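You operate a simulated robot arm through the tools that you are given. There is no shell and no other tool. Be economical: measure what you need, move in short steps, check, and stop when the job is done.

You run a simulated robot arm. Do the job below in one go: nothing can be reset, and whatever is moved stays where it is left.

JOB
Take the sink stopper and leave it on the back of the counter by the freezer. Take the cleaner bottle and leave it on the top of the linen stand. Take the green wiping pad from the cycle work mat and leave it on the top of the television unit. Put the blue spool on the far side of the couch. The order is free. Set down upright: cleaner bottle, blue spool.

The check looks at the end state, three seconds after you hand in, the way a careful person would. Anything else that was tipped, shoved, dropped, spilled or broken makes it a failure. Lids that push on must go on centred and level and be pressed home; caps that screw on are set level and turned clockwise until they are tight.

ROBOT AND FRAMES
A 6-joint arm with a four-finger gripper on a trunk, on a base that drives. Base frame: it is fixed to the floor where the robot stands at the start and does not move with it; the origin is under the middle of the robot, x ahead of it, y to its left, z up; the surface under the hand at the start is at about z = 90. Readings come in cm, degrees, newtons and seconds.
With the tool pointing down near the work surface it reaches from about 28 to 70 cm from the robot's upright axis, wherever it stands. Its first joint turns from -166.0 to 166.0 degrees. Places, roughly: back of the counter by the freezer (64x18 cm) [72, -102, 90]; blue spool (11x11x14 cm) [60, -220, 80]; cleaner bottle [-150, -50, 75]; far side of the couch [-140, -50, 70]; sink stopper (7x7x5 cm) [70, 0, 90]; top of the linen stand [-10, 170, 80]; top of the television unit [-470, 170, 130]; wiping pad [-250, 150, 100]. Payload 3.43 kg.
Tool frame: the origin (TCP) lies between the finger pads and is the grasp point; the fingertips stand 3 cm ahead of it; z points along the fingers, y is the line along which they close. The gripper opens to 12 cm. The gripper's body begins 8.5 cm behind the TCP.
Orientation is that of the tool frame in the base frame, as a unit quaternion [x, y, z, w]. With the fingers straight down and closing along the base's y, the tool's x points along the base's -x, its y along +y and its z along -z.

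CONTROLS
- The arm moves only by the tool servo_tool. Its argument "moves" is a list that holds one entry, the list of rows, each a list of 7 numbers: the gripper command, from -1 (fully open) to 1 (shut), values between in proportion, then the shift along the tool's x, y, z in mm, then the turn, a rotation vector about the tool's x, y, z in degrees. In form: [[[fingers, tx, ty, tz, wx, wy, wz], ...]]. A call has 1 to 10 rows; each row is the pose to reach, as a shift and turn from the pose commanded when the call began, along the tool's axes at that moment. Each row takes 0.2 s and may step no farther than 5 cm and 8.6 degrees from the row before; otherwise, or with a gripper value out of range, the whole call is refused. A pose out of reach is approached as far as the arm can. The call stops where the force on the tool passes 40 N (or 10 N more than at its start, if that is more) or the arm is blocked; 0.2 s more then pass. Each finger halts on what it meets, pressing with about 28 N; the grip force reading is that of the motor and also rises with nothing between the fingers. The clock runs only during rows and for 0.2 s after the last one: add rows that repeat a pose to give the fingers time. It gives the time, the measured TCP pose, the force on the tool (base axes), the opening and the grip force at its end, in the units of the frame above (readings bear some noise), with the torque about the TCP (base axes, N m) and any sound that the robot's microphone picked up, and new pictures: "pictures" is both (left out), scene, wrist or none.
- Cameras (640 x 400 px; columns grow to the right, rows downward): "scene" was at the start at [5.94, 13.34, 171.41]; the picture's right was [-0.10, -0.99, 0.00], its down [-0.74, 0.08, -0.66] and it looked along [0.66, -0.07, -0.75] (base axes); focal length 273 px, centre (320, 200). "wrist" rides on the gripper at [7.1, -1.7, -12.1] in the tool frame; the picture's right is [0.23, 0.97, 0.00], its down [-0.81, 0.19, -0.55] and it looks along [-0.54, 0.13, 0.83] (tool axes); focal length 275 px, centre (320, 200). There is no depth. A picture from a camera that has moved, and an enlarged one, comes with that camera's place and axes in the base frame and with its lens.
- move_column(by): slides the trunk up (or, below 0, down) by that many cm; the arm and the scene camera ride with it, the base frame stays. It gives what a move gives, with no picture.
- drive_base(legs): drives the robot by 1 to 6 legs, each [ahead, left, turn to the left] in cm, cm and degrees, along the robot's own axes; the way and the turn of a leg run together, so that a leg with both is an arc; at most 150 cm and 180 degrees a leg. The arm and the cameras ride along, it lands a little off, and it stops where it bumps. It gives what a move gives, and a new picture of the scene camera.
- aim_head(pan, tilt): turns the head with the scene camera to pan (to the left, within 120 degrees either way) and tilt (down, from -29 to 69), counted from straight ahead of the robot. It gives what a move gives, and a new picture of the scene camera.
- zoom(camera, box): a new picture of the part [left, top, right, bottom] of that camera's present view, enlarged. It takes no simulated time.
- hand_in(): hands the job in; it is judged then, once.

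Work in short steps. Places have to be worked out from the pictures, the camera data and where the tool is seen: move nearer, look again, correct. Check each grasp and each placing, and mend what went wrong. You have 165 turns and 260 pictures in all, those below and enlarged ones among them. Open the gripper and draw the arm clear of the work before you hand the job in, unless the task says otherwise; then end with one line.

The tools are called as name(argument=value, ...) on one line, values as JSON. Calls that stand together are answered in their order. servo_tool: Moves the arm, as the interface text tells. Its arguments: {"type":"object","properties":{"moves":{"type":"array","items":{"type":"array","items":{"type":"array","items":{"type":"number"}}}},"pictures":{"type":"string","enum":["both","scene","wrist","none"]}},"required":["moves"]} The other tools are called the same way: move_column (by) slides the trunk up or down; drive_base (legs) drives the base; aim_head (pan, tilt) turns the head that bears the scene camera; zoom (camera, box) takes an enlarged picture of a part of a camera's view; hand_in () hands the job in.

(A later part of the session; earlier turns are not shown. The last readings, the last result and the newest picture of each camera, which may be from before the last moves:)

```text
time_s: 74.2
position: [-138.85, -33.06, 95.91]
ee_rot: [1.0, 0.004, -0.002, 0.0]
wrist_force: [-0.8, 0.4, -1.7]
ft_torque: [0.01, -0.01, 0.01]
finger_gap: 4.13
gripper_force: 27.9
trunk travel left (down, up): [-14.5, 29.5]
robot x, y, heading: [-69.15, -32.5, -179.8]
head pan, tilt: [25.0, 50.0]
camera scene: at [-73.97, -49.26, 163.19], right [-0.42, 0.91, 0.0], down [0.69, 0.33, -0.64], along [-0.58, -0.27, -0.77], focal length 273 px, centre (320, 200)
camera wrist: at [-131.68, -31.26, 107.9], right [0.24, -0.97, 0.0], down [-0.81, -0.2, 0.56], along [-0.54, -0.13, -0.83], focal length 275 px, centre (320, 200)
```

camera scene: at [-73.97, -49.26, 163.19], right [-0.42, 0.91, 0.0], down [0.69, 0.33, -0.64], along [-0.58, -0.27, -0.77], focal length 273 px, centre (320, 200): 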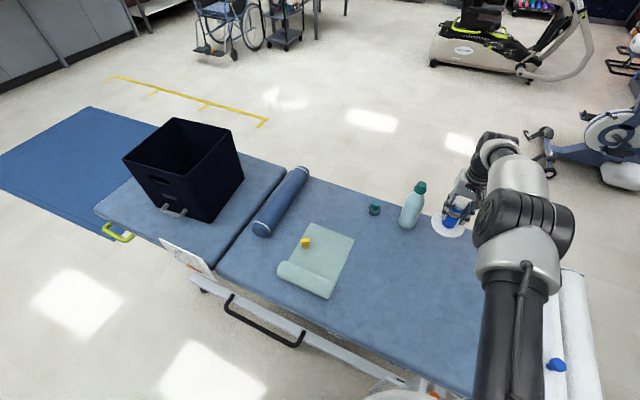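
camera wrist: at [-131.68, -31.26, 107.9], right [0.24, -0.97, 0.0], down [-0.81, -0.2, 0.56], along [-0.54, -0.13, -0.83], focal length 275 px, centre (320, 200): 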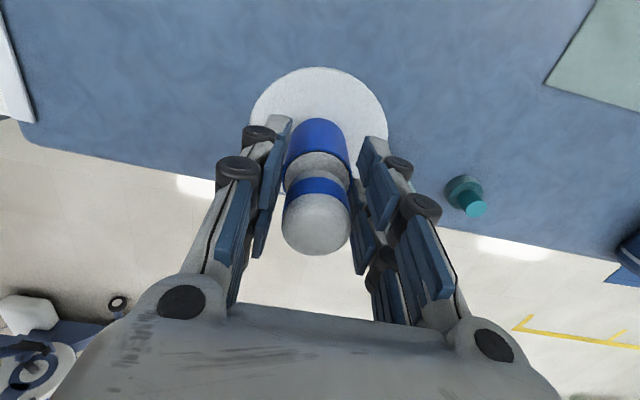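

The spool hangs clear with the bottle about 5 cm beside the right finger. I lower it gently.

servo_tool(moves=[[[1, 0, 0, 45, 0, 0, 0], [1, 0, 0, 90, 0, 0, 0], [1, 0, 0, 115, 0, 0, 0], [1, 0, 0, 130, 0, 0, 0], [1, 0, 0, 138, 0, 0, 0], [1, 0, 0, 138, 0, 0, 0]]], pictures="wrist")

```text
time_s: 75.6
position: [-138.66, -33.09, 82.21]
ee_rot: [1.0, 0.005, -0.001, 0.0]
wrist_force: [-0.2, -0.2, -1.9]
ft_torque: [0.01, 0.0, 0.01]
finger_gap: 4.12
gripper_force: 28.0
out of reach, approached as far as the arm can: row 5
trunk travel left (down, up): [-14.5, 29.5]
robot x, y, heading: [-69.0, -32.14, -180.2]
head pan, tilt: [25.0, 50.0]
camera wrist: at [-131.41, -31.27, 94.15], right [0.24, -0.97, 0.0], down [-0.81, -0.2, 0.55], along [-0.54, -0.13, -0.83], focal length 275 px, centre (320, 200)
```

wrist: 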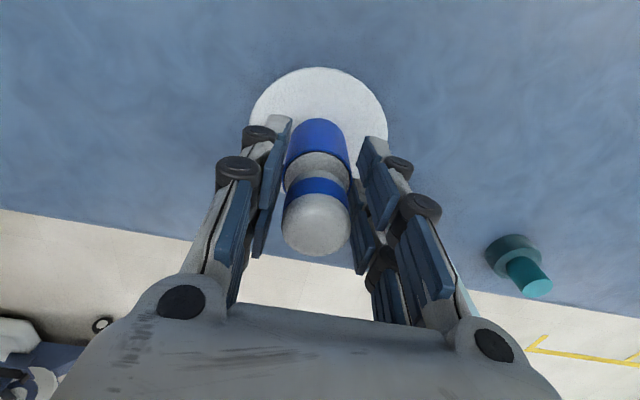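

Near the reach limit; I lower with the trunk instead, checking for contact.

move_column(by=-1.2)

move_column(by=-0.5)

```text
time_s: 76.2
position: [-138.65, -33.18, 81.03]
ee_rot: [1.0, 0.005, -0.001, 0.001]
wrist_force: [-0.1, 0.2, -1.5]
ft_torque: [0.03, -0.05, -0.02]
finger_gap: 4.13
gripper_force: 27.6
trunk travel left (down, up): [-13.3, 30.7]
robot x, y, heading: [-69.16, -32.31, -180.2]
head pan, tilt: [25.0, 50.0]
```

```text
time_s: 76.8
position: [-138.62, -33.02, 80.46]
ee_rot: [1.0, 0.005, -0.001, 0.0]
wrist_force: [0.3, 0.0, -2.2]
ft_torque: [0.0, -0.03, -0.02]
finger_gap: 4.1
gripper_force: 27.5
trunk travel left (down, up): [-12.8, 31.2]
robot x, y, heading: [-69.22, -32.27, -179.7]
head pan, tilt: [25.0, 50.0]
```

zoom(camera="scene", box=[390, 160, 518, 240])

move_column(by=-0.4)

```text
5.00 times, centred on (454, 200) of scene
camera zoom: at [-73.97, -49.26, 161.49], right [-0.42, 0.91, 0.0], down [0.69, 0.33, -0.64], along [-0.58, -0.27, -0.77], focal length 1367 px, centre (-350, 200)
```

zoom: 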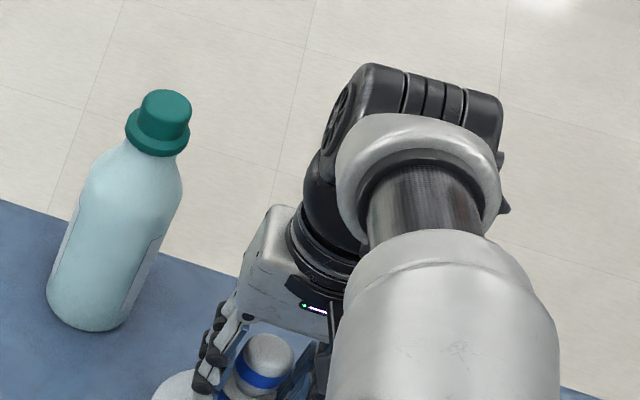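

```text
time_s: 77.3
position: [-138.62, -33.04, 80.43]
ee_rot: [1.0, 0.004, -0.004, 0.0]
wrist_force: [2.8, 0.8, 16.5]
ft_torque: [0.03, -0.47, -0.02]
finger_gap: 4.1
gripper_force: 27.8
trunk travel left (down, up): [-12.4, 31.6]
robot x, y, heading: [-69.2, -32.18, -179.6]
head pan, tilt: [25.0, 50.0]
```

Contact (16 N) at z 80.4: the spool sits. I open partly, then rise.

servo_tool(moves=[[[0.3, 0, 0, -2, 0, 0, 0], [0.0, 0, 0, -2, 0, 0, 0], [-0.1, 0, 0, -2, 0, 0, 0], [-0.1, 0, 0, -2, 0, 0, 0], [-0.1, 0, 0, -40, 0, 0, 0], [-0.1, 0, 0, -85, 0, 0, 0], [-0.1, 0, 0, -130, 0, 0, 0], [-0.1, 0, 0, -170, 0, 0, 0]]])

```text
time_s: 79.1
position: [-138.66, -33.0, 97.13]
ee_rot: [1.0, 0.005, -0.001, 0.0]
wrist_force: [0.8, 0.6, 0.1]
ft_torque: [0.01, 0.01, -0.02]
finger_gap: 6.59
gripper_force: 0.1
trunk travel left (down, up): [-12.4, 31.6]
robot x, y, heading: [-69.19, -32.11, -180.0]
head pan, tilt: [25.0, 50.0]
camera scene: at [-73.91, -49.26, 161.09], right [-0.43, 0.91, 0.0], down [0.69, 0.33, -0.64], along [-0.58, -0.27, -0.77], focal length 273 px, centre (320, 200)
camera wrist: at [-131.39, -31.17, 109.1], right [0.24, -0.97, 0.0], down [-0.81, -0.2, 0.55], along [-0.54, -0.13, -0.83], focal length 275 px, centre (320, 200)
```

scene: 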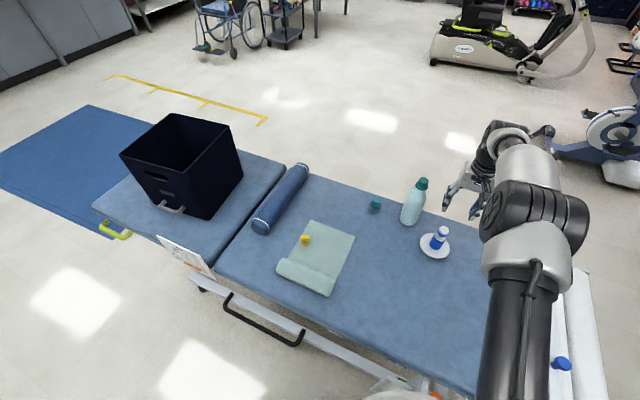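
wrist: 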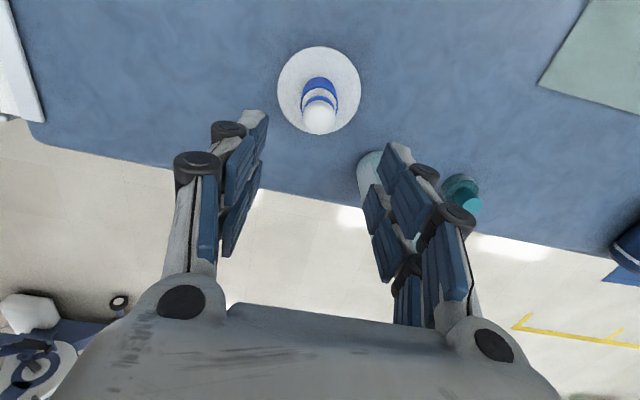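

Spool stands upright. For the bottle I'll tilt the hand 45° so it grips the body from the side. First up and back, in line with y -44.5, tilting.

servo_tool(moves=[[[-0.4, 0, 0, -45, 0, 0, 0], [-0.4, 40, 20, -70, 0, 0, 0], [-0.4, 80, 60, -80, 0, -7.5, 0], [-0.4, 110, 100, -80, 0, -15, 0], [-0.4, 130, 115, -80, 0, -22.5, 0], [-0.4, 140, 115, -70, 0, -30, 0], [-0.4, 140, 115, -60, 0, -37.5, 0], [-0.4, 140, 115, -50, 0, -45, 0], [-0.4, 140, 115, -50, 0, -45, 0]]])

```text
refused: row 2 steps farther than a row can; nothing moved
```

servo_tool(moves=[[[-0.4, 0, 0, -45, 0, 0, 0], [-0.4, 35, 10, -70, 0, 0, 0], [-0.4, 70, 40, -80, 0, -7.5, 0], [-0.4, 100, 75, -80, 0, -15, 0], [-0.4, 130, 105, -80, 0, -22.5, 0], [-0.4, 140, 115, -70, 0, -30, 0], [-0.4, 140, 115, -60, 0, -37.5, 0], [-0.4, 140, 115, -50, 0, -45, 0], [-0.4, 140, 115, -50, 0, -45, 0]]])

```text
time_s: 81.1
position: [-124.45, -44.45, 101.98]
ee_rot: [0.924, 0.0, -0.383, 0.0]
wrist_force: [0.0, -2.2, 0.5]
ft_torque: [0.05, 0.01, -0.08]
finger_gap: 8.38
gripper_force: 0.1
out of reach, approached as far as the arm can: row 6, 7, 8
trunk travel left (down, up): [-12.4, 31.6]
robot x, y, heading: [-69.47, -32.27, -179.8]
head pan, tilt: [25.0, 50.0]
camera scene: at [-73.99, -49.34, 161.08], right [-0.42, 0.91, 0.0], down [0.69, 0.33, -0.64], along [-0.58, -0.27, -0.77], focal length 273 px, centre (320, 200)
camera wrist: at [-110.81, -42.63, 105.39], right [0.16, -0.97, -0.16], down [-0.18, -0.19, 0.96], along [-0.97, -0.13, -0.21], focal length 275 px, centre (320, 200)
```

scene: 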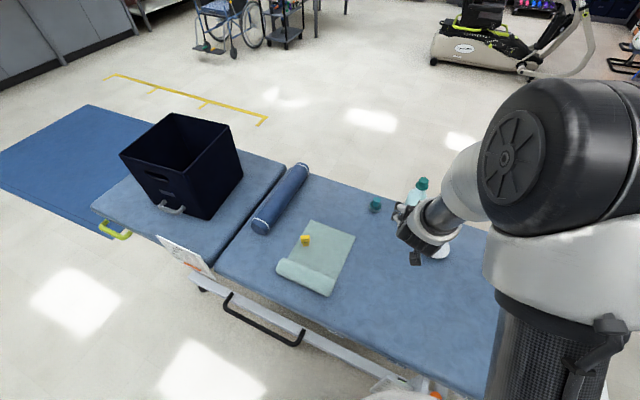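
wrist: 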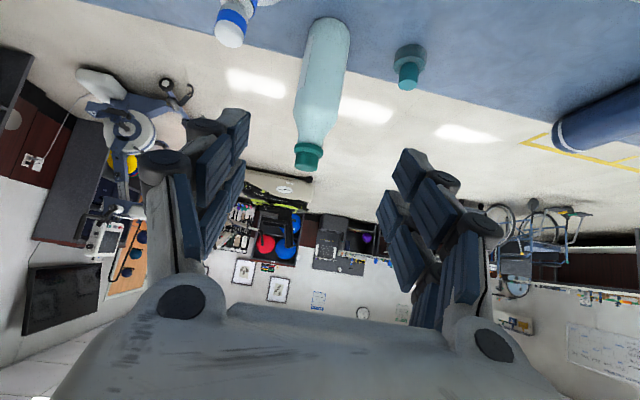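

Bottle axis comes out at about (-147.5, -44.2), nearly straight along the hand's pointing direction. Advance 22 cm and check.

servo_tool(moves=[[[-0.65, -1, 0, 45, 0, 0, 0], [-0.65, -3, -1, 90, 0, 0, 0], [-0.65, -4, -1, 135, 0, 0, 0], [-0.65, -5, -2, 180, 0, 0, 0], [-0.65, -6, -2, 220, 0, 0, 0], [-0.65, -6, -2, 220, 0, 0, 0]]])

```text
time_s: 82.5
position: [-140.54, -44.57, 86.94]
ee_rot: [0.923, 0.003, -0.384, 0.001]
wrist_force: [0.1, 0.4, -0.7]
ft_torque: [-0.03, -0.02, 0.01]
finger_gap: 9.88
gripper_force: 0.1
trunk travel left (down, up): [-12.4, 31.6]
robot x, y, heading: [-69.11, -31.96, -179.8]
head pan, tilt: [25.0, 50.0]
camera scene: at [-73.95, -49.26, 161.09], right [-0.42, 0.91, 0.0], down [0.69, 0.33, -0.64], along [-0.58, -0.27, -0.77], focal length 273 px, centre (320, 200)
camera wrist: at [-126.87, -42.59, 90.31], right [0.17, -0.97, -0.16], down [-0.18, -0.19, 0.96], along [-0.97, -0.14, -0.21], focal length 275 px, centre (320, 200)
```

scene: 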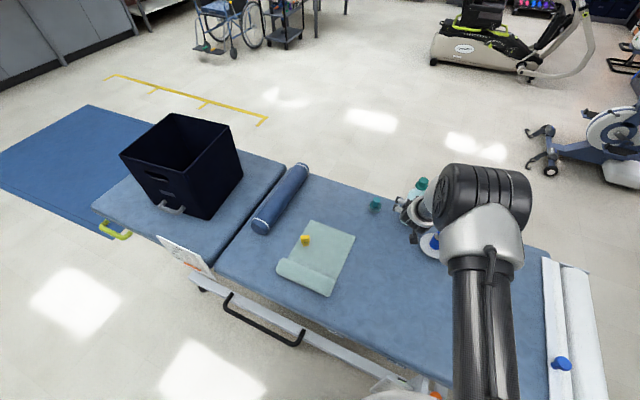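
wrist: 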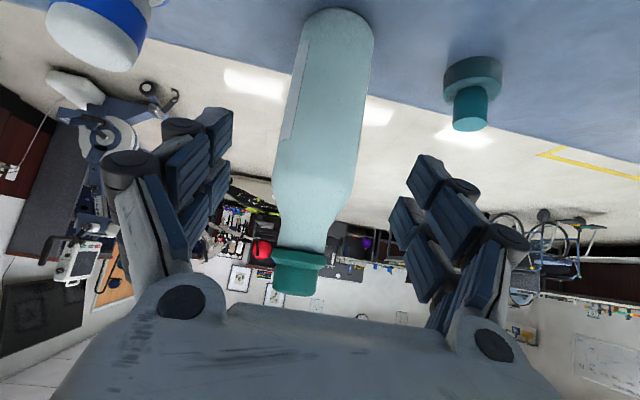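

Bottle is centred between the fingers. Advance the last 9.6 cm and close.

servo_tool(moves=[[[-0.65, 0, 1, 40, 0, 0, 0], [-0.65, 0, 2, 75, 0, 0, 0], [-0.65, 0, 2, 96, 0, 0, 0], [-0.65, 0, 2, 96, 0, 0, 0], [-0.3, 0, 2, 96, 0, 0, 0], [0, 0, 2, 96, 0, 0, 0], [1, 0, 2, 96, 0, 0, 0], [1, 0, 2, 96, 0, 0, 0], [1, 0, 2, 96, 0, 0, 0]]], pictures="wrist")

```text
time_s: 84.5
position: [-147.34, -44.72, 80.26]
ee_rot: [0.924, 0.003, -0.383, 0.002]
wrist_force: [0.2, -2.2, 0.8]
ft_torque: [-0.36, -0.04, 0.03]
finger_gap: 6.24
gripper_force: 27.6
trunk travel left (down, up): [-12.4, 31.6]
robot x, y, heading: [-69.06, -31.95, -179.9]
head pan, tilt: [25.0, 50.0]
camera wrist: at [-133.67, -42.82, 83.55], right [0.17, -0.97, -0.16], down [-0.18, -0.19, 0.96], along [-0.97, -0.14, -0.21], focal length 275 px, centre (320, 200)
```

wrist: 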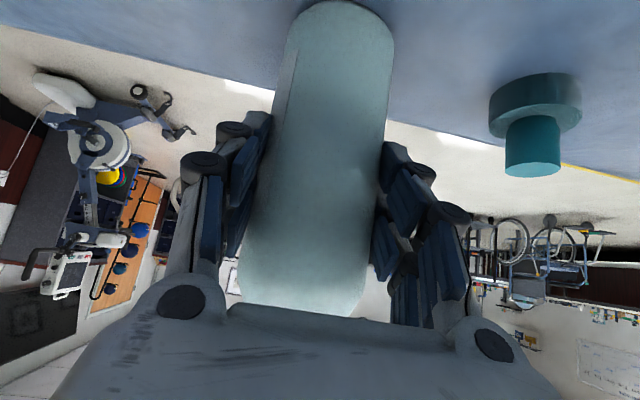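

Held at 6.2 cm. Lift straight up (both tool -x and -z) 20 cm and pull back.

servo_tool(moves=[[[1, -10, 0, -10, 0, 0, 0], [1, -38, 0, -38, 0, 0, 0], [1, -70, 0, -70, 0, 0, 0], [1, -102, 0, -102, 0, 0, 0], [1, -134, 0, -134, 0, 0, 0], [1, -160, 0, -160, 0, 0, 0], [1, -135, 0, -190, 0, 0, 0], [1, -105, 0, -220, 0, 0, 0], [1, -75, 0, -250, 0, 0, 0], [1, -75, 0, -250, 0, 0, 0]]])

```text
time_s: 86.7
position: [-134.91, -44.7, 103.14]
ee_rot: [0.924, 0.004, -0.383, 0.001]
wrist_force: [-0.6, -0.2, -3.5]
ft_torque: [0.03, -0.08, 0.0]
finger_gap: 5.8
gripper_force: 28.2
trunk travel left (down, up): [-12.4, 31.6]
robot x, y, heading: [-69.18, -32.4, -180.0]
head pan, tilt: [25.0, 50.0]
camera scene: at [-74.07, -49.27, 161.08], right [-0.42, 0.91, 0.0], down [0.69, 0.33, -0.64], along [-0.58, -0.27, -0.77], focal length 273 px, centre (320, 200)
camera wrist: at [-121.21, -42.8, 106.51], right [0.17, -0.97, -0.16], down [-0.18, -0.19, 0.96], along [-0.97, -0.14, -0.21], focal length 275 px, centre (320, 200)
```

scene: 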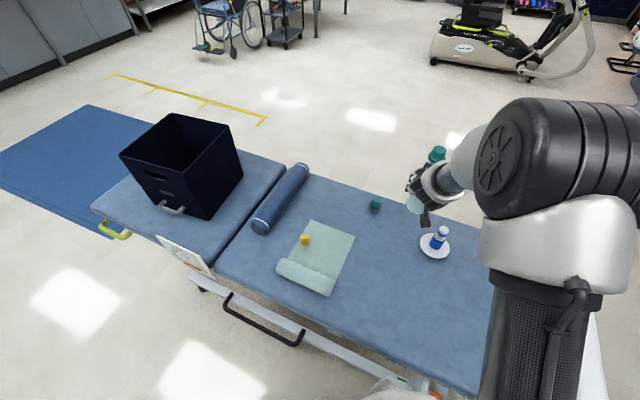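
wrist: 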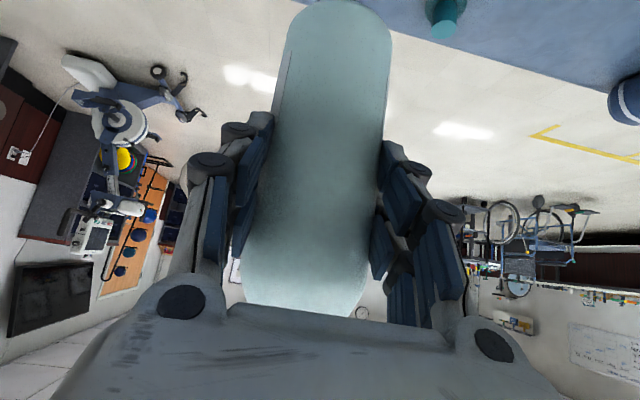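

Bottle held (about 0.3 kg). I back off, turn right to face the linen stand (+y), and look.

drive_base(legs=[[-38, 0, 0], [0, 0, -90]])

aim_head(pan=15, tilt=25)

```text
time_s: 92.9
position: [-44.62, 33.57, 103.15]
ee_rot: [0.66, -0.646, -0.275, -0.268]
wrist_force: [-0.5, 0.7, -4.5]
ft_torque: [-0.06, 0.0, 0.0]
finger_gap: 5.82
gripper_force: 27.9
trunk travel left (down, up): [-12.4, 31.6]
robot x, y, heading: [-31.22, -31.86, 91.0]
head pan, tilt: [25.0, 50.0]
camera scene: at [-48.37, -27.14, 161.08], right [0.9, 0.44, 0.0], down [0.33, -0.69, -0.64], along [-0.28, 0.58, -0.77], focal length 273 px, centre (320, 200)
```

scene: 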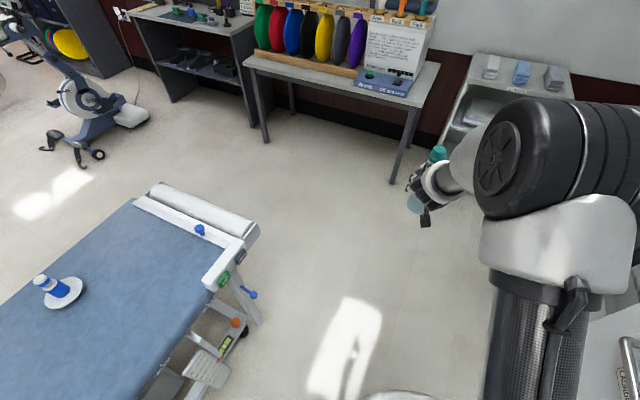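

```text
time_s: 93.8
position: [-44.57, 33.52, 103.22]
ee_rot: [0.66, -0.646, -0.274, -0.269]
wrist_force: [0.8, -0.2, -4.4]
ft_torque: [-0.08, -0.01, 0.0]
finger_gap: 5.82
gripper_force: 28.0
trunk travel left (down, up): [-12.4, 31.6]
robot x, y, heading: [-31.33, -31.88, 90.7]
head pan, tilt: [15.0, 25.0]
camera scene: at [-47.55, -25.2, 164.83], right [0.96, 0.27, 0.0], down [0.12, -0.41, -0.91], along [-0.25, 0.87, -0.42], focal length 273 px, centre (320, 200)
```

scene: 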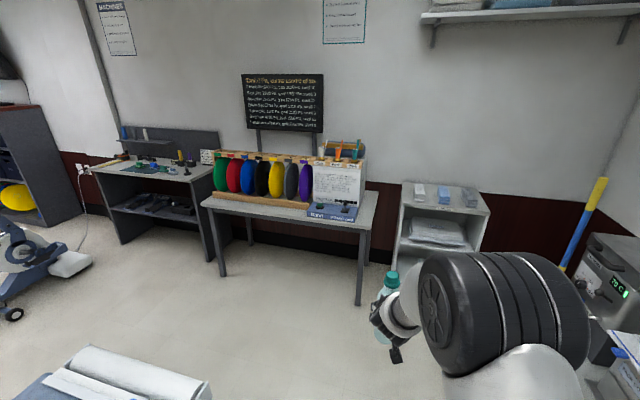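

Linen stand top spans about x -39..17, y 160..205, with three folded items toward the back. I drive up to it, hand high enough (bottle bottom ≈ 93).

drive_base(legs=[[0, -15, -1], [105, 0, 0]])

aim_head(pan=15, tilt=40)

```text
time_s: 100.2
position: [-28.22, 139.66, 103.19]
ee_rot: [0.655, -0.651, -0.272, -0.271]
wrist_force: [-0.6, -0.8, -4.6]
ft_torque: [-0.12, 0.0, 0.01]
finger_gap: 5.83
gripper_force: 28.1
trunk travel left (down, up): [-12.4, 31.6]
robot x, y, heading: [-15.96, 74.32, 90.0]
head pan, tilt: [15.0, 25.0]
camera scene: at [-32.18, 81.1, 164.83], right [0.97, 0.26, 0.0], down [0.11, -0.41, -0.91], along [-0.23, 0.88, -0.42], focal length 273 px, centre (320, 200)
```

scene: 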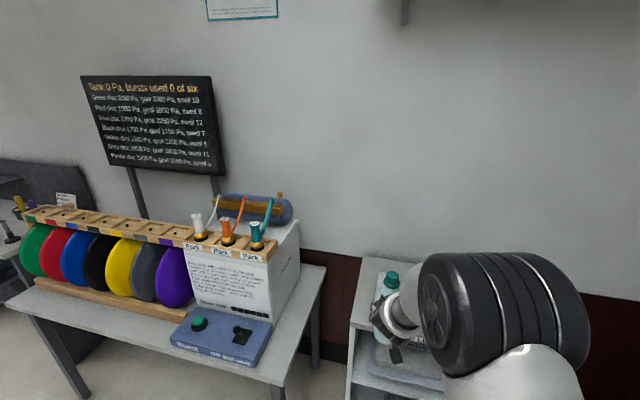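

```text
time_s: 101.0
position: [-28.27, 139.72, 103.15]
ee_rot: [0.655, -0.651, -0.272, -0.27]
wrist_force: [0.4, -0.1, -4.6]
ft_torque: [-0.07, -0.01, -0.02]
finger_gap: 5.81
gripper_force: 27.9
trunk travel left (down, up): [-12.4, 31.6]
robot x, y, heading: [-15.9, 74.16, 90.2]
head pan, tilt: [15.0, 40.0]
camera scene: at [-31.99, 80.38, 162.51], right [0.97, 0.26, 0.0], down [0.17, -0.62, -0.77], along [-0.2, 0.74, -0.64], focal length 273 px, centre (320, 200)
```

scene: 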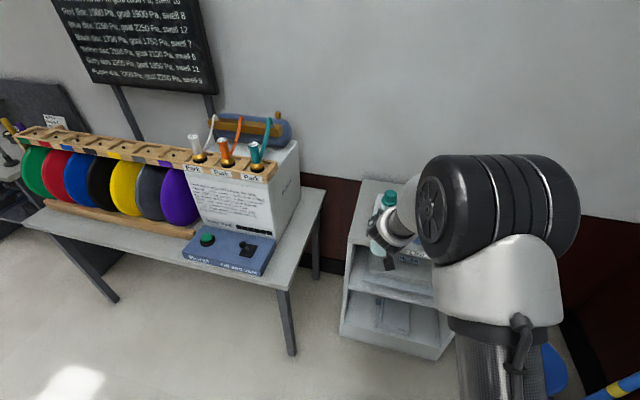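

The arm hides the right part; I take a wrist view of the stand top.

zoom(camera="wrist", box=[0, 0, 640, 400])

zoom(camera="scene", box=[320, 160, 480, 260])

```text
1.00 times, centred on (320, 200) of wrist (not enlarged: the box is as wide or as high as the picture)
camera zoom: at [-26.46, 126.2, 106.51], right [-0.97, -0.17, -0.16], down [-0.19, 0.18, 0.96], along [-0.13, 0.97, -0.21], focal length 275 px, centre (320, 200)
```

zoom: 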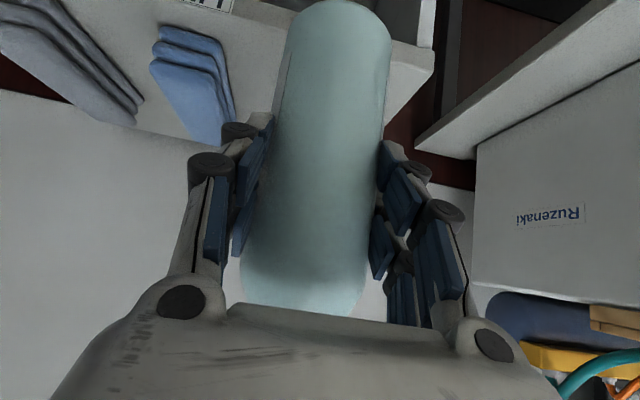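

```text
4.00 times, centred on (400, 210) of scene
camera zoom: at [-31.99, 80.38, 162.51], right [0.97, 0.26, 0.0], down [0.17, -0.62, -0.77], along [-0.2, 0.74, -0.64], focal length 1093 px, centre (0, 160)
```

zoom: 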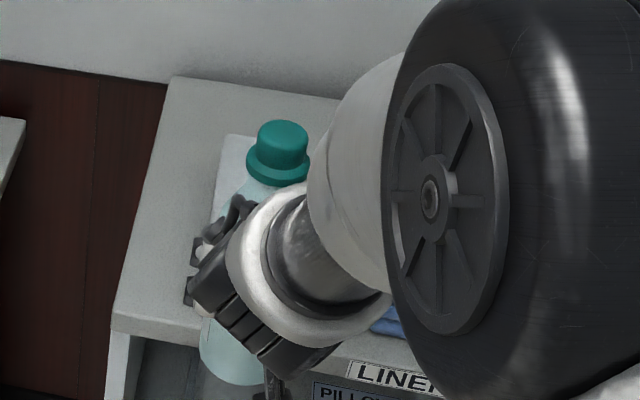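

I need a clear look at the stand top: back up 55 cm and zoom.

drive_base(legs=[[-55, 0, 0]])

zoom(camera="scene", box=[340, 60, 500, 160])

```text
time_s: 104.1
position: [-28.27, 84.89, 103.2]
ee_rot: [0.655, -0.652, -0.272, -0.27]
wrist_force: [0.3, -0.2, -4.6]
ft_torque: [-0.08, -0.01, -0.01]
finger_gap: 5.82
gripper_force: 27.9
trunk travel left (down, up): [-12.4, 31.6]
robot x, y, heading: [-16.15, 19.38, 90.2]
head pan, tilt: [15.0, 40.0]
camera scene: at [-32.04, 25.55, 162.5], right [0.97, 0.26, 0.0], down [0.17, -0.62, -0.77], along [-0.2, 0.74, -0.64], focal length 273 px, centre (320, 200)
```

scene: 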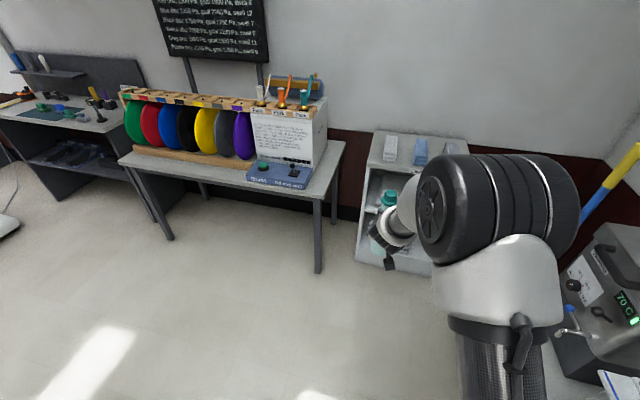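

```text
4.00 times, centred on (420, 110) of scene
camera zoom: at [-32.04, 25.55, 162.5], right [0.97, 0.26, 0.0], down [0.17, -0.62, -0.77], along [-0.2, 0.74, -0.64], focal length 1093 px, centre (-80, 560)
```

zoom: 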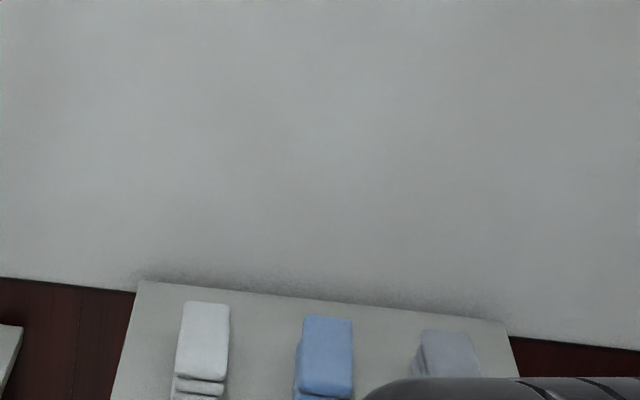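

Now clear: piles at x -33..-26, -16..-9, 1..8, y 163..183, tops ~86; the stand edge is at y 153. I'll set the bottle at about (-21, 161), in the gap near the front. Drive in.

drive_base(legs=[[70, -7, 0]])

zoom(camera="wrist", box=[0, 0, 640, 400])

```text
time_s: 108.0
position: [-20.89, 154.65, 103.15]
ee_rot: [0.653, -0.653, -0.271, -0.271]
wrist_force: [-0.2, -0.4, -4.9]
ft_torque: [-0.11, 0.01, -0.04]
finger_gap: 5.81
gripper_force: 28.1
trunk travel left (down, up): [-12.4, 31.6]
robot x, y, heading: [-8.73, 88.54, 89.8]
head pan, tilt: [15.0, 40.0]
camera scene: at [-24.78, 95.39, 162.5], right [0.97, 0.25, 0.0], down [0.16, -0.62, -0.77], along [-0.19, 0.74, -0.64], focal length 273 px, centre (320, 200)
```

scene: 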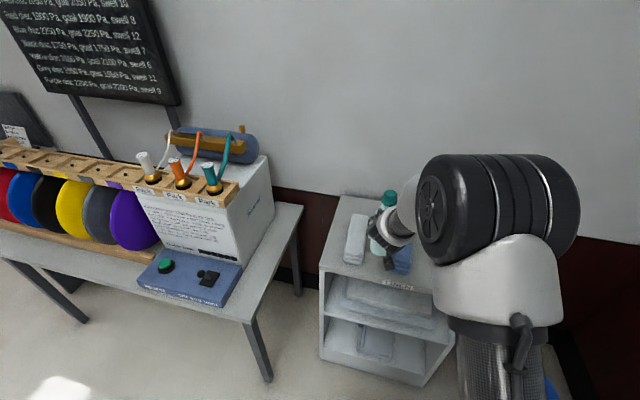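

```text
1.00 times, centred on (320, 200) of wrist (not enlarged: the box is as wide or as high as the picture)
camera zoom: at [-19.03, 141.18, 106.49], right [-0.97, -0.16, -0.16], down [-0.19, 0.18, 0.96], along [-0.13, 0.97, -0.21], focal length 275 px, centre (320, 200)
```

zoom: 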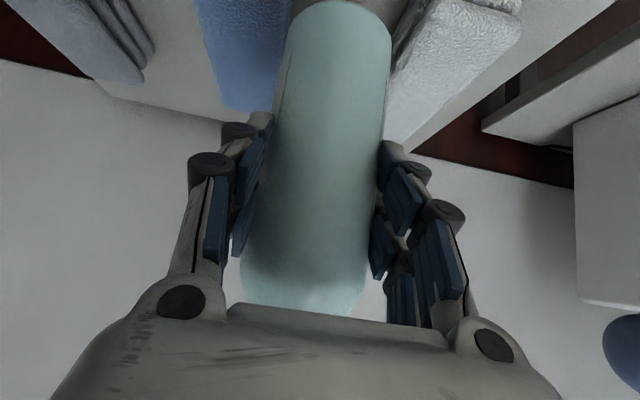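

Aligned with the gap. Forward 6 cm, then down 11.5 cm to just above the top.

servo_tool(moves=[[[1, -21, 0, 21, 0, 0, 0], [1, -42, 0, 42, 0, 0, 0], [1, -20, 0, 64, 0, 0, 0], [1, 5, 0, 89, 0, 0, 0], [1, 25, 0, 109, 0, 0, 0], [1, 37, 0, 121, 0, 0, 0], [1, 37, 0, 121, 0, 0, 0]]])

```text
time_s: 109.6
position: [-20.89, 160.82, 92.64]
ee_rot: [-0.651, 0.652, 0.275, 0.276]
wrist_force: [-1.4, 5.2, 28.7]
ft_torque: [0.79, -0.04, 0.02]
finger_gap: 5.82
gripper_force: 27.9
trunk travel left (down, up): [-12.4, 31.6]
robot x, y, heading: [-8.92, 88.6, 89.5]
head pan, tilt: [15.0, 40.0]
camera scene: at [-24.76, 95.03, 162.53], right [0.97, 0.25, 0.0], down [0.16, -0.62, -0.77], along [-0.19, 0.74, -0.64], focal length 273 px, centre (320, 200)
camera wrist: at [-19.05, 147.25, 95.85], right [-0.97, -0.16, -0.16], down [-0.19, 0.17, 0.97], along [-0.13, 0.97, -0.19], focal length 275 px, centre (320, 200)
```

scene: 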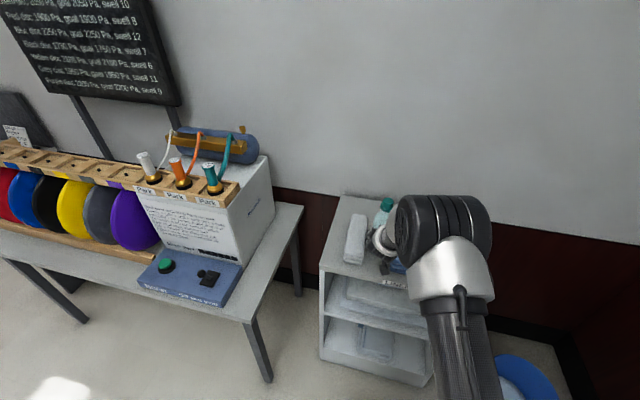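
wrist: 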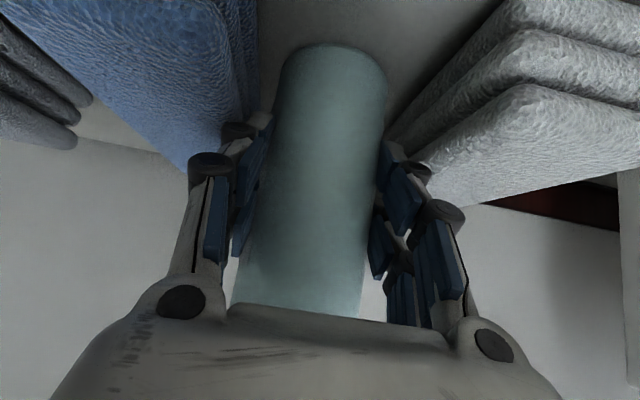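

Contact came earlier than expected: 28 N at z 92.6, and the bottle moved in the grip. I back up 1 cm and inspect the bottle's tilt.

servo_tool(moves=[[[1, -5, 0, -5, 0, 0, 0], [1, -5, 0, -5, 0, 0, 0]]], pictures="wrist")

zoom(camera="scene", box=[320, 180, 448, 260])

```text
time_s: 110.2
position: [-20.77, 160.48, 92.71]
ee_rot: [0.653, -0.653, -0.271, -0.271]
wrist_force: [-1.7, 5.3, 10.5]
ft_torque: [0.79, 0.01, 0.06]
finger_gap: 5.79
gripper_force: 27.6
trunk travel left (down, up): [-12.4, 31.6]
robot x, y, heading: [-8.52, 88.9, 89.8]
head pan, tilt: [15.0, 40.0]
camera wrist: at [-18.98, 146.97, 96.06], right [-0.97, -0.16, -0.16], down [-0.19, 0.18, 0.96], along [-0.13, 0.97, -0.21], focal length 275 px, centre (320, 200)
```

wrist: 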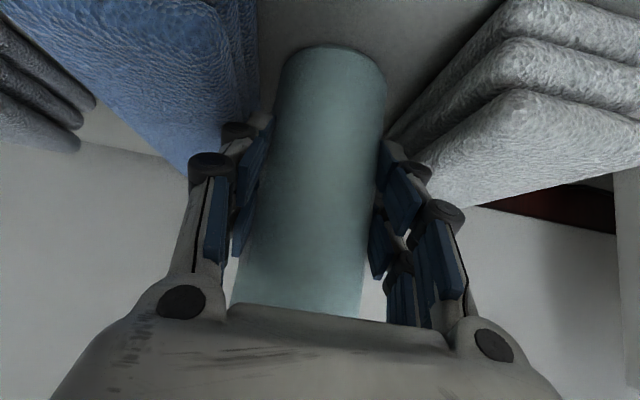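

```text
5.00 times, centred on (384, 220) of scene
camera zoom: at [-24.77, 95.2, 162.5], right [0.97, 0.25, 0.0], down [0.16, -0.62, -0.77], along [-0.19, 0.74, -0.64], focal length 1367 px, centre (0, 100)
```

zoom: 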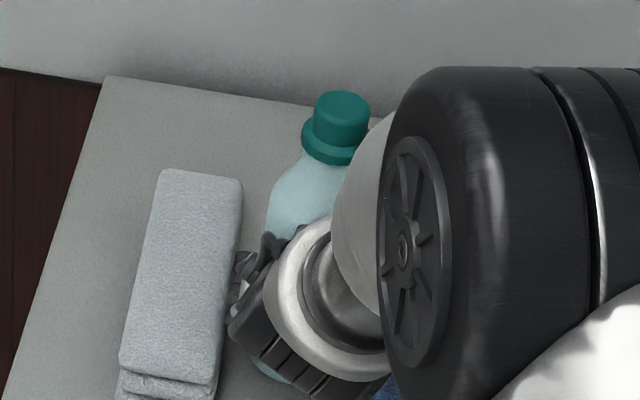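

The bottle stands between the piles with a light press (10 N) and slid about 2 cm in the grip, so the top is near z 84.5. I loosen the fingers slightly so it settles flat.

servo_tool(moves=[[[0.0, 0, 0, 0, 0, 0, 0], [-0.05, 0, 0, 0, 0, 0, 0], [-0.1, 0, 0, 0, 0, 0, 0], [-0.15, 0, 0, 0, 0, 0, 0], [-0.2, 0, 0, 0, 0, 0, 0], [-0.2, 0, 0, 0, 0, 0, 0]]], pictures="wrist")

zoom(camera="scene", box=[320, 180, 448, 260])

```text
time_s: 111.6
position: [-20.71, 160.54, 92.71]
ee_rot: [-0.653, 0.653, 0.27, 0.271]
wrist_force: [0.6, 0.1, 0.2]
ft_torque: [0.01, 0.0, 0.0]
finger_gap: 7.16
gripper_force: 0.0
trunk travel left (down, up): [-12.4, 31.6]
robot x, y, heading: [-8.83, 88.4, 89.8]
head pan, tilt: [15.0, 40.0]
camera wrist: at [-18.99, 147.08, 96.09], right [-0.97, -0.16, -0.16], down [-0.19, 0.18, 0.96], along [-0.13, 0.97, -0.21], focal length 275 px, centre (320, 200)
```

wrist: 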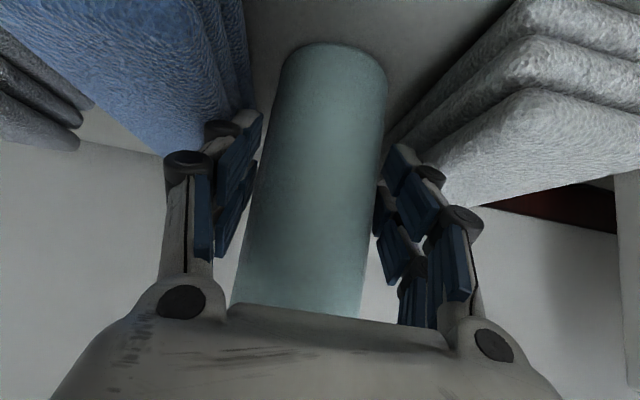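

```text
5.00 times, centred on (384, 220) of scene
camera zoom: at [-24.78, 95.29, 162.51], right [0.97, 0.25, 0.0], down [0.16, -0.62, -0.77], along [-0.19, 0.74, -0.64], focal length 1367 px, centre (0, 100)
```

zoom: 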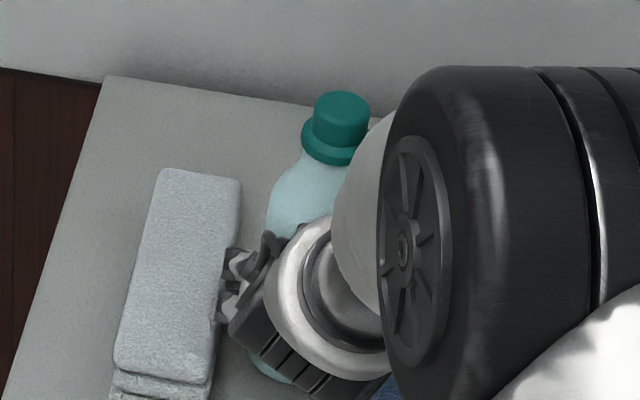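

The bottle stands free. I withdraw along the hand's axis (back and up).

servo_tool(moves=[[[-0.2, 0, 0, -30, 0, 0, 0], [-0.2, 0, 0, -75, 0, 0, 0], [-0.2, 0, 0, -120, 0, 0, 0], [-0.2, 0, 0, -160, 0, 0, 0], [-0.2, 0, 0, -160, 0, 0, 0]]])

zoom(camera="scene", box=[310, 180, 438, 260])

```text
time_s: 112.8
position: [-20.76, 149.27, 103.9]
ee_rot: [0.653, -0.653, -0.271, -0.271]
wrist_force: [0.1, -0.3, 0.4]
ft_torque: [0.0, 0.02, 0.04]
finger_gap: 7.2
gripper_force: 0.1
trunk travel left (down, up): [-12.4, 31.6]
robot x, y, heading: [-8.25, 88.96, 89.8]
head pan, tilt: [15.0, 40.0]
camera scene: at [-24.78, 95.34, 162.5], right [0.97, 0.25, 0.0], down [0.16, -0.62, -0.77], along [-0.19, 0.74, -0.64], focal length 273 px, centre (320, 200)
camera wrist: at [-18.99, 135.75, 107.27], right [-0.97, -0.16, -0.16], down [-0.19, 0.18, 0.96], along [-0.13, 0.97, -0.21], focal length 275 px, centre (320, 200)
```

scene: 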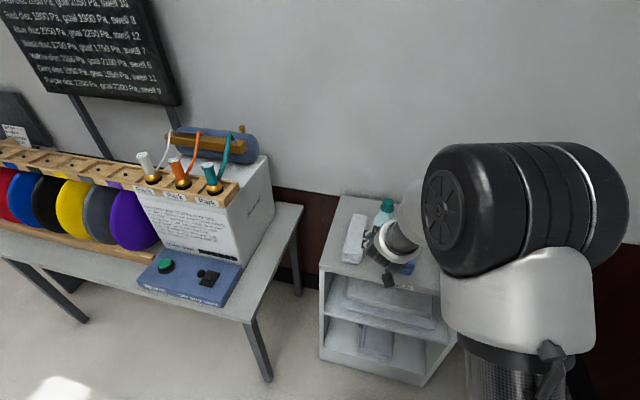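
wrist: 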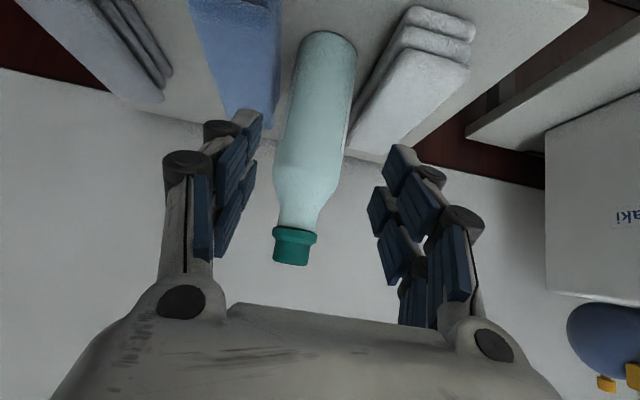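

```text
5.00 times, centred on (374, 220) of scene
camera zoom: at [-24.78, 95.34, 162.5], right [0.97, 0.25, 0.0], down [0.16, -0.62, -0.77], along [-0.19, 0.74, -0.64], focal length 1367 px, centre (50, 100)
```

zoom: 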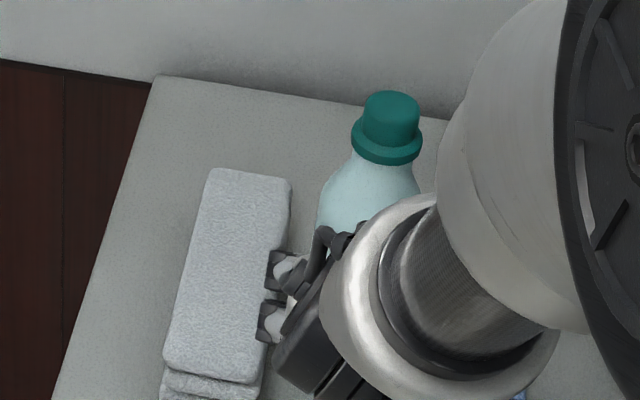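

Bottle stands upright on the stand. I back off and bring the hand to straight-down, retracted.

drive_base(legs=[[-16, 0, 0]])

servo_tool(moves=[[[-0.4, 5, 0, -20, 0, 7.5, 0], [-0.4, 10, 0, -40, 0, 15, 0], [-0.4, 15, 0, -60, 0, 22.5, 0], [-0.4, 20, 0, -80, 0, 30, 0], [-0.4, 25, 0, -100, 0, 37.5, 0], [-0.4, 35, 0, -106, 0, 45, 0], [-0.4, 35, 0, -106, 0, 45, 0]]], pictures="none")

drive_base(legs=[[0, 0, 90], [125, 0, 0]])

aim_head(pan=-25, tilt=30)

```text
time_s: 114.2
position: [-20.79, 133.35, 103.9]
ee_rot: [0.653, -0.653, -0.271, -0.271]
wrist_force: [0.1, -0.5, -0.3]
ft_torque: [-0.01, 0.0, 0.0]
finger_gap: 7.19
gripper_force: 0.0
trunk travel left (down, up): [-12.4, 31.6]
robot x, y, heading: [-8.87, 72.74, 89.7]
head pan, tilt: [15.0, 40.0]
camera scene: at [-24.87, 79.32, 162.51], right [0.97, 0.25, 0.0], down [0.16, -0.62, -0.77], along [-0.19, 0.74, -0.64], focal length 273 px, centre (320, 200)
```

scene: 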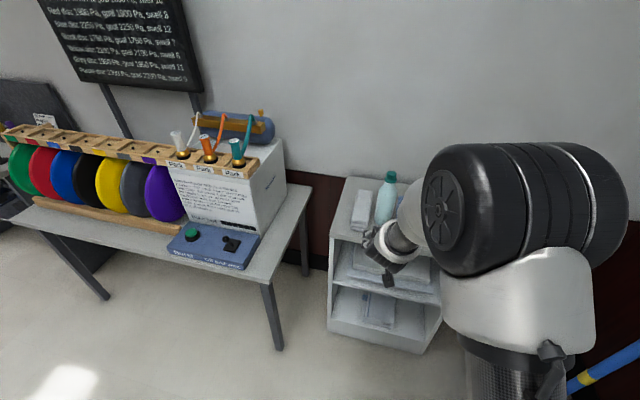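

```text
time_s: 115.8
position: [-20.91, 123.19, 109.01]
ee_rot: [0.707, -0.707, 0.0, 0.001]
wrist_force: [0.3, 0.3, -0.3]
ft_torque: [-0.04, 0.0, 0.0]
finger_gap: 8.41
gripper_force: 0.0
out of reach, approached as far as the arm can: row 1, 2, 3
trunk travel left (down, up): [-12.4, 31.6]
robot x, y, heading: [-8.92, 72.98, 89.8]
head pan, tilt: [15.0, 40.0]
```

```text
time_s: 125.9
position: [-184.26, 62.66, 108.91]
ee_rot: [1.0, -0.003, 0.0, 0.0]
wrist_force: [0.2, 0.0, -0.7]
ft_torque: [0.0, 0.01, 0.01]
finger_gap: 8.4
gripper_force: 0.1
trunk travel left (down, up): [-12.4, 31.6]
robot x, y, heading: [-133.9, 74.32, 179.2]
head pan, tilt: [15.0, 40.0]
camera scene: at [-140.24, 58.28, 162.5], right [-0.25, 0.97, 0.0], down [0.62, 0.16, -0.77], along [-0.74, -0.19, -0.64], focal length 273 px, centre (320, 200)
```

scene: 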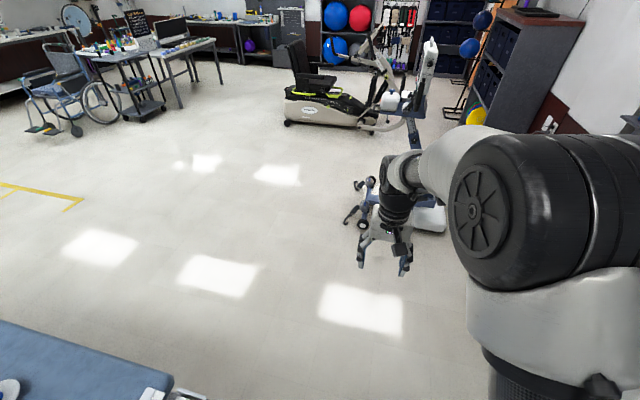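

```text
time_s: 127.0
position: [-184.55, 62.54, 108.83]
ee_rot: [1.0, -0.003, -0.001, 0.001]
wrist_force: [0.3, 0.1, 0.3]
ft_torque: [-0.02, 0.01, -0.01]
finger_gap: 8.43
gripper_force: 0.1
trunk travel left (down, up): [-12.4, 31.6]
robot x, y, heading: [-133.64, 74.24, 179.1]
head pan, tilt: [-25.0, 30.0]
camera scene: at [-140.13, 64.29, 164.04], right [0.43, 0.9, 0.0], down [0.45, -0.22, -0.87], along [-0.78, 0.37, -0.5], focal length 273 px, centre (320, 200)
```

scene: 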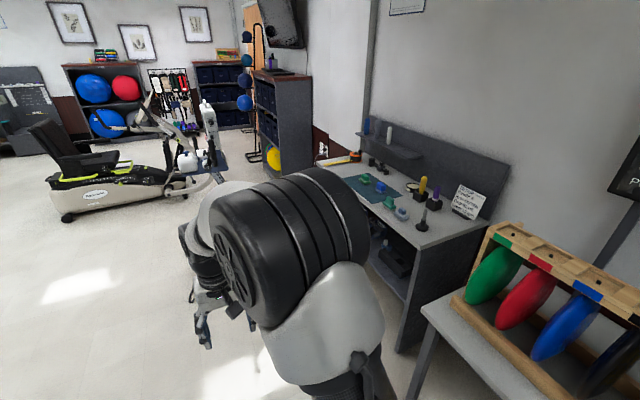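

The workbench with a teal mat is in view. Enlarge.

zoom(camera="scene", box=[320, 140, 480, 240])

```text
4.00 times, centred on (400, 190) of scene
camera zoom: at [-140.13, 64.29, 164.04], right [0.43, 0.9, 0.0], down [0.45, -0.22, -0.87], along [-0.78, 0.37, -0.5], focal length 1093 px, centre (0, 240)
```

zoom: 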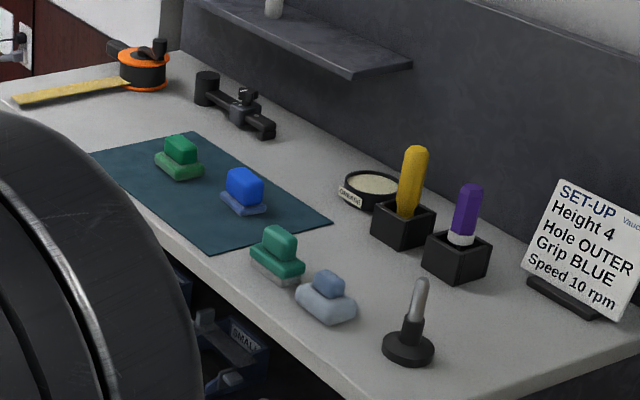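

The wanted pad is the green one on the mat, near (-247, 141, 100); another green one lies off the mat. I turn right to face the bench, then strafe left.

drive_base(legs=[[0, 0, -89], [0, 106, 0]])

aim_head(pan=10, tilt=40)

```text
time_s: 136.2
position: [-252.64, 123.93, 108.84]
ee_rot: [0.711, -0.703, -0.001, 0.0]
wrist_force: [0.6, -0.6, 0.4]
ft_torque: [0.01, -0.01, 0.0]
finger_gap: 8.4
gripper_force: 0.0
trunk travel left (down, up): [-12.4, 31.6]
robot x, y, heading: [-239.98, 73.79, 90.2]
head pan, tilt: [-25.0, 30.0]
camera scene: at [-250.14, 79.92, 164.04], right [0.91, -0.42, 0.0], down [-0.21, -0.45, -0.87], along [0.36, 0.79, -0.5], focal length 273 px, centre (320, 200)
```

scene: 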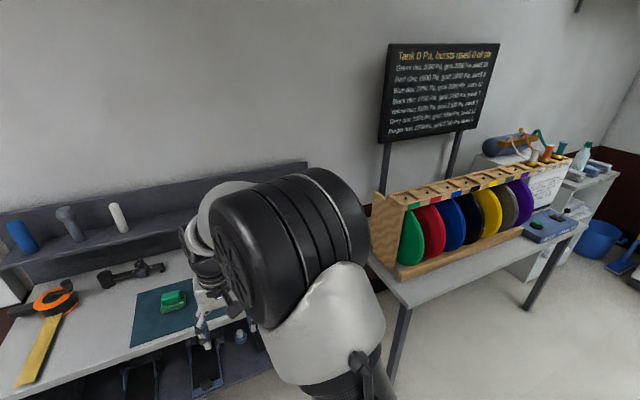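

```text
time_s: 137.2
position: [-252.47, 123.9, 108.96]
ee_rot: [0.711, -0.704, 0.0, -0.001]
wrist_force: [0.2, -0.1, -0.7]
ft_torque: [-0.03, -0.01, 0.0]
finger_gap: 8.39
gripper_force: 0.0
trunk travel left (down, up): [-12.4, 31.6]
robot x, y, heading: [-240.1, 73.5, 90.0]
head pan, tilt: [10.0, 40.0]
camera scene: at [-255.39, 80.08, 162.51], right [0.98, 0.18, 0.0], down [0.11, -0.63, -0.77], along [-0.14, 0.75, -0.64], focal length 273 px, centre (320, 200)
```

scene: 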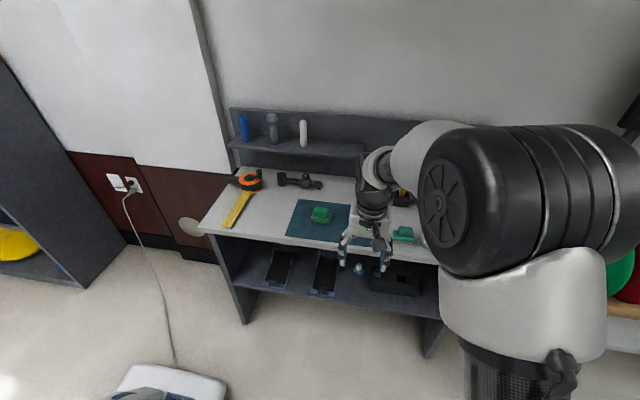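

Triangulating both views gives the pad at about (-270, 158) with the bench near z 86. I move left 18 and ahead 22, then view from the wrist.

drive_base(legs=[[0, 18, 0], [22, 0, 0]])

zoom(camera="wrist", box=[0, 0, 640, 400])

```text
time_s: 140.0
position: [-270.48, 145.67, 108.88]
ee_rot: [0.711, -0.704, 0.0, 0.0]
wrist_force: [0.8, -0.1, 0.3]
ft_torque: [-0.06, 0.01, 0.0]
finger_gap: 8.39
gripper_force: 0.1
trunk travel left (down, up): [-12.4, 31.6]
robot x, y, heading: [-258.24, 95.42, 90.3]
head pan, tilt: [10.0, 40.0]
camera scene: at [-273.37, 101.95, 162.5], right [0.98, 0.18, 0.0], down [0.11, -0.63, -0.77], along [-0.14, 0.75, -0.64], focal length 273 px, centre (320, 200)
```

scene: 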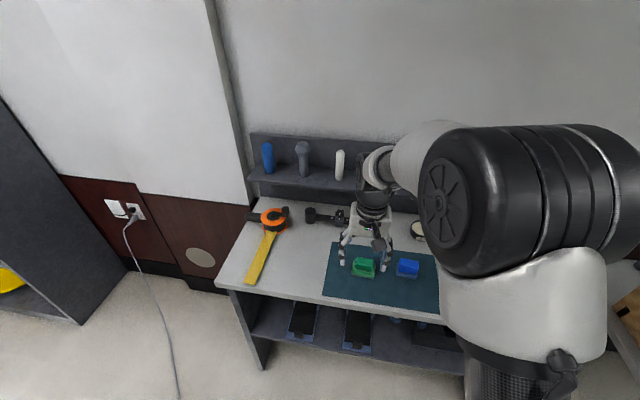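

```text
1.00 times, centred on (320, 200) of wrist (not enlarged: the box is as wide or as high as the picture)
camera zoom: at [-268.65, 138.7, 120.79], right [-0.97, -0.24, 0.0], down [-0.2, 0.81, 0.55], along [-0.13, 0.54, -0.83], focal length 275 px, centre (320, 200)
```

zoom: 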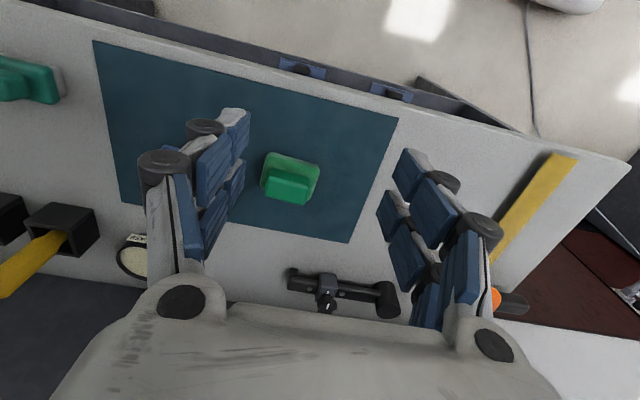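

Pad at about (-269.3, 157.8). A closer look at its shape before grasping.

zoom(camera="wrist", box=[226, 130, 354, 210])

zoom(camera="scene", box=[316, 230, 444, 310])

```text
5.00 times, centred on (290, 170) of wrist
camera zoom: at [-268.65, 138.7, 120.79], right [-0.97, -0.24, 0.0], down [-0.2, 0.81, 0.55], along [-0.13, 0.54, -0.83], focal length 1376 px, centre (470, 350)
```

zoom: 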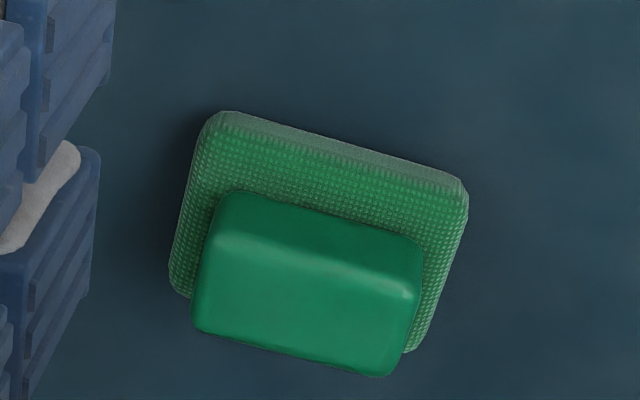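

```text
5.00 times, centred on (380, 270) of scene
camera zoom: at [-273.37, 101.95, 162.5], right [0.98, 0.18, 0.0], down [0.11, -0.63, -0.77], along [-0.14, 0.75, -0.64], focal length 1367 px, centre (20, -150)
```

zoom: 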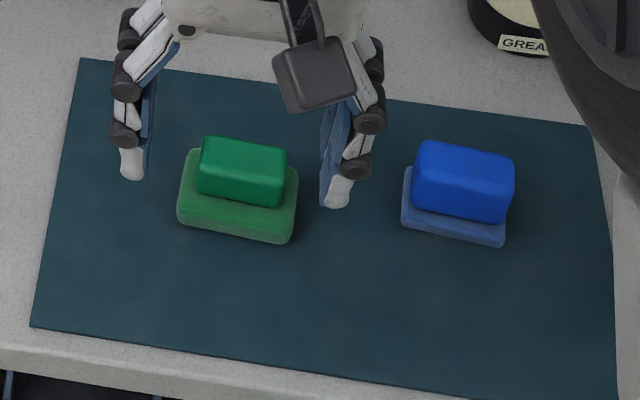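

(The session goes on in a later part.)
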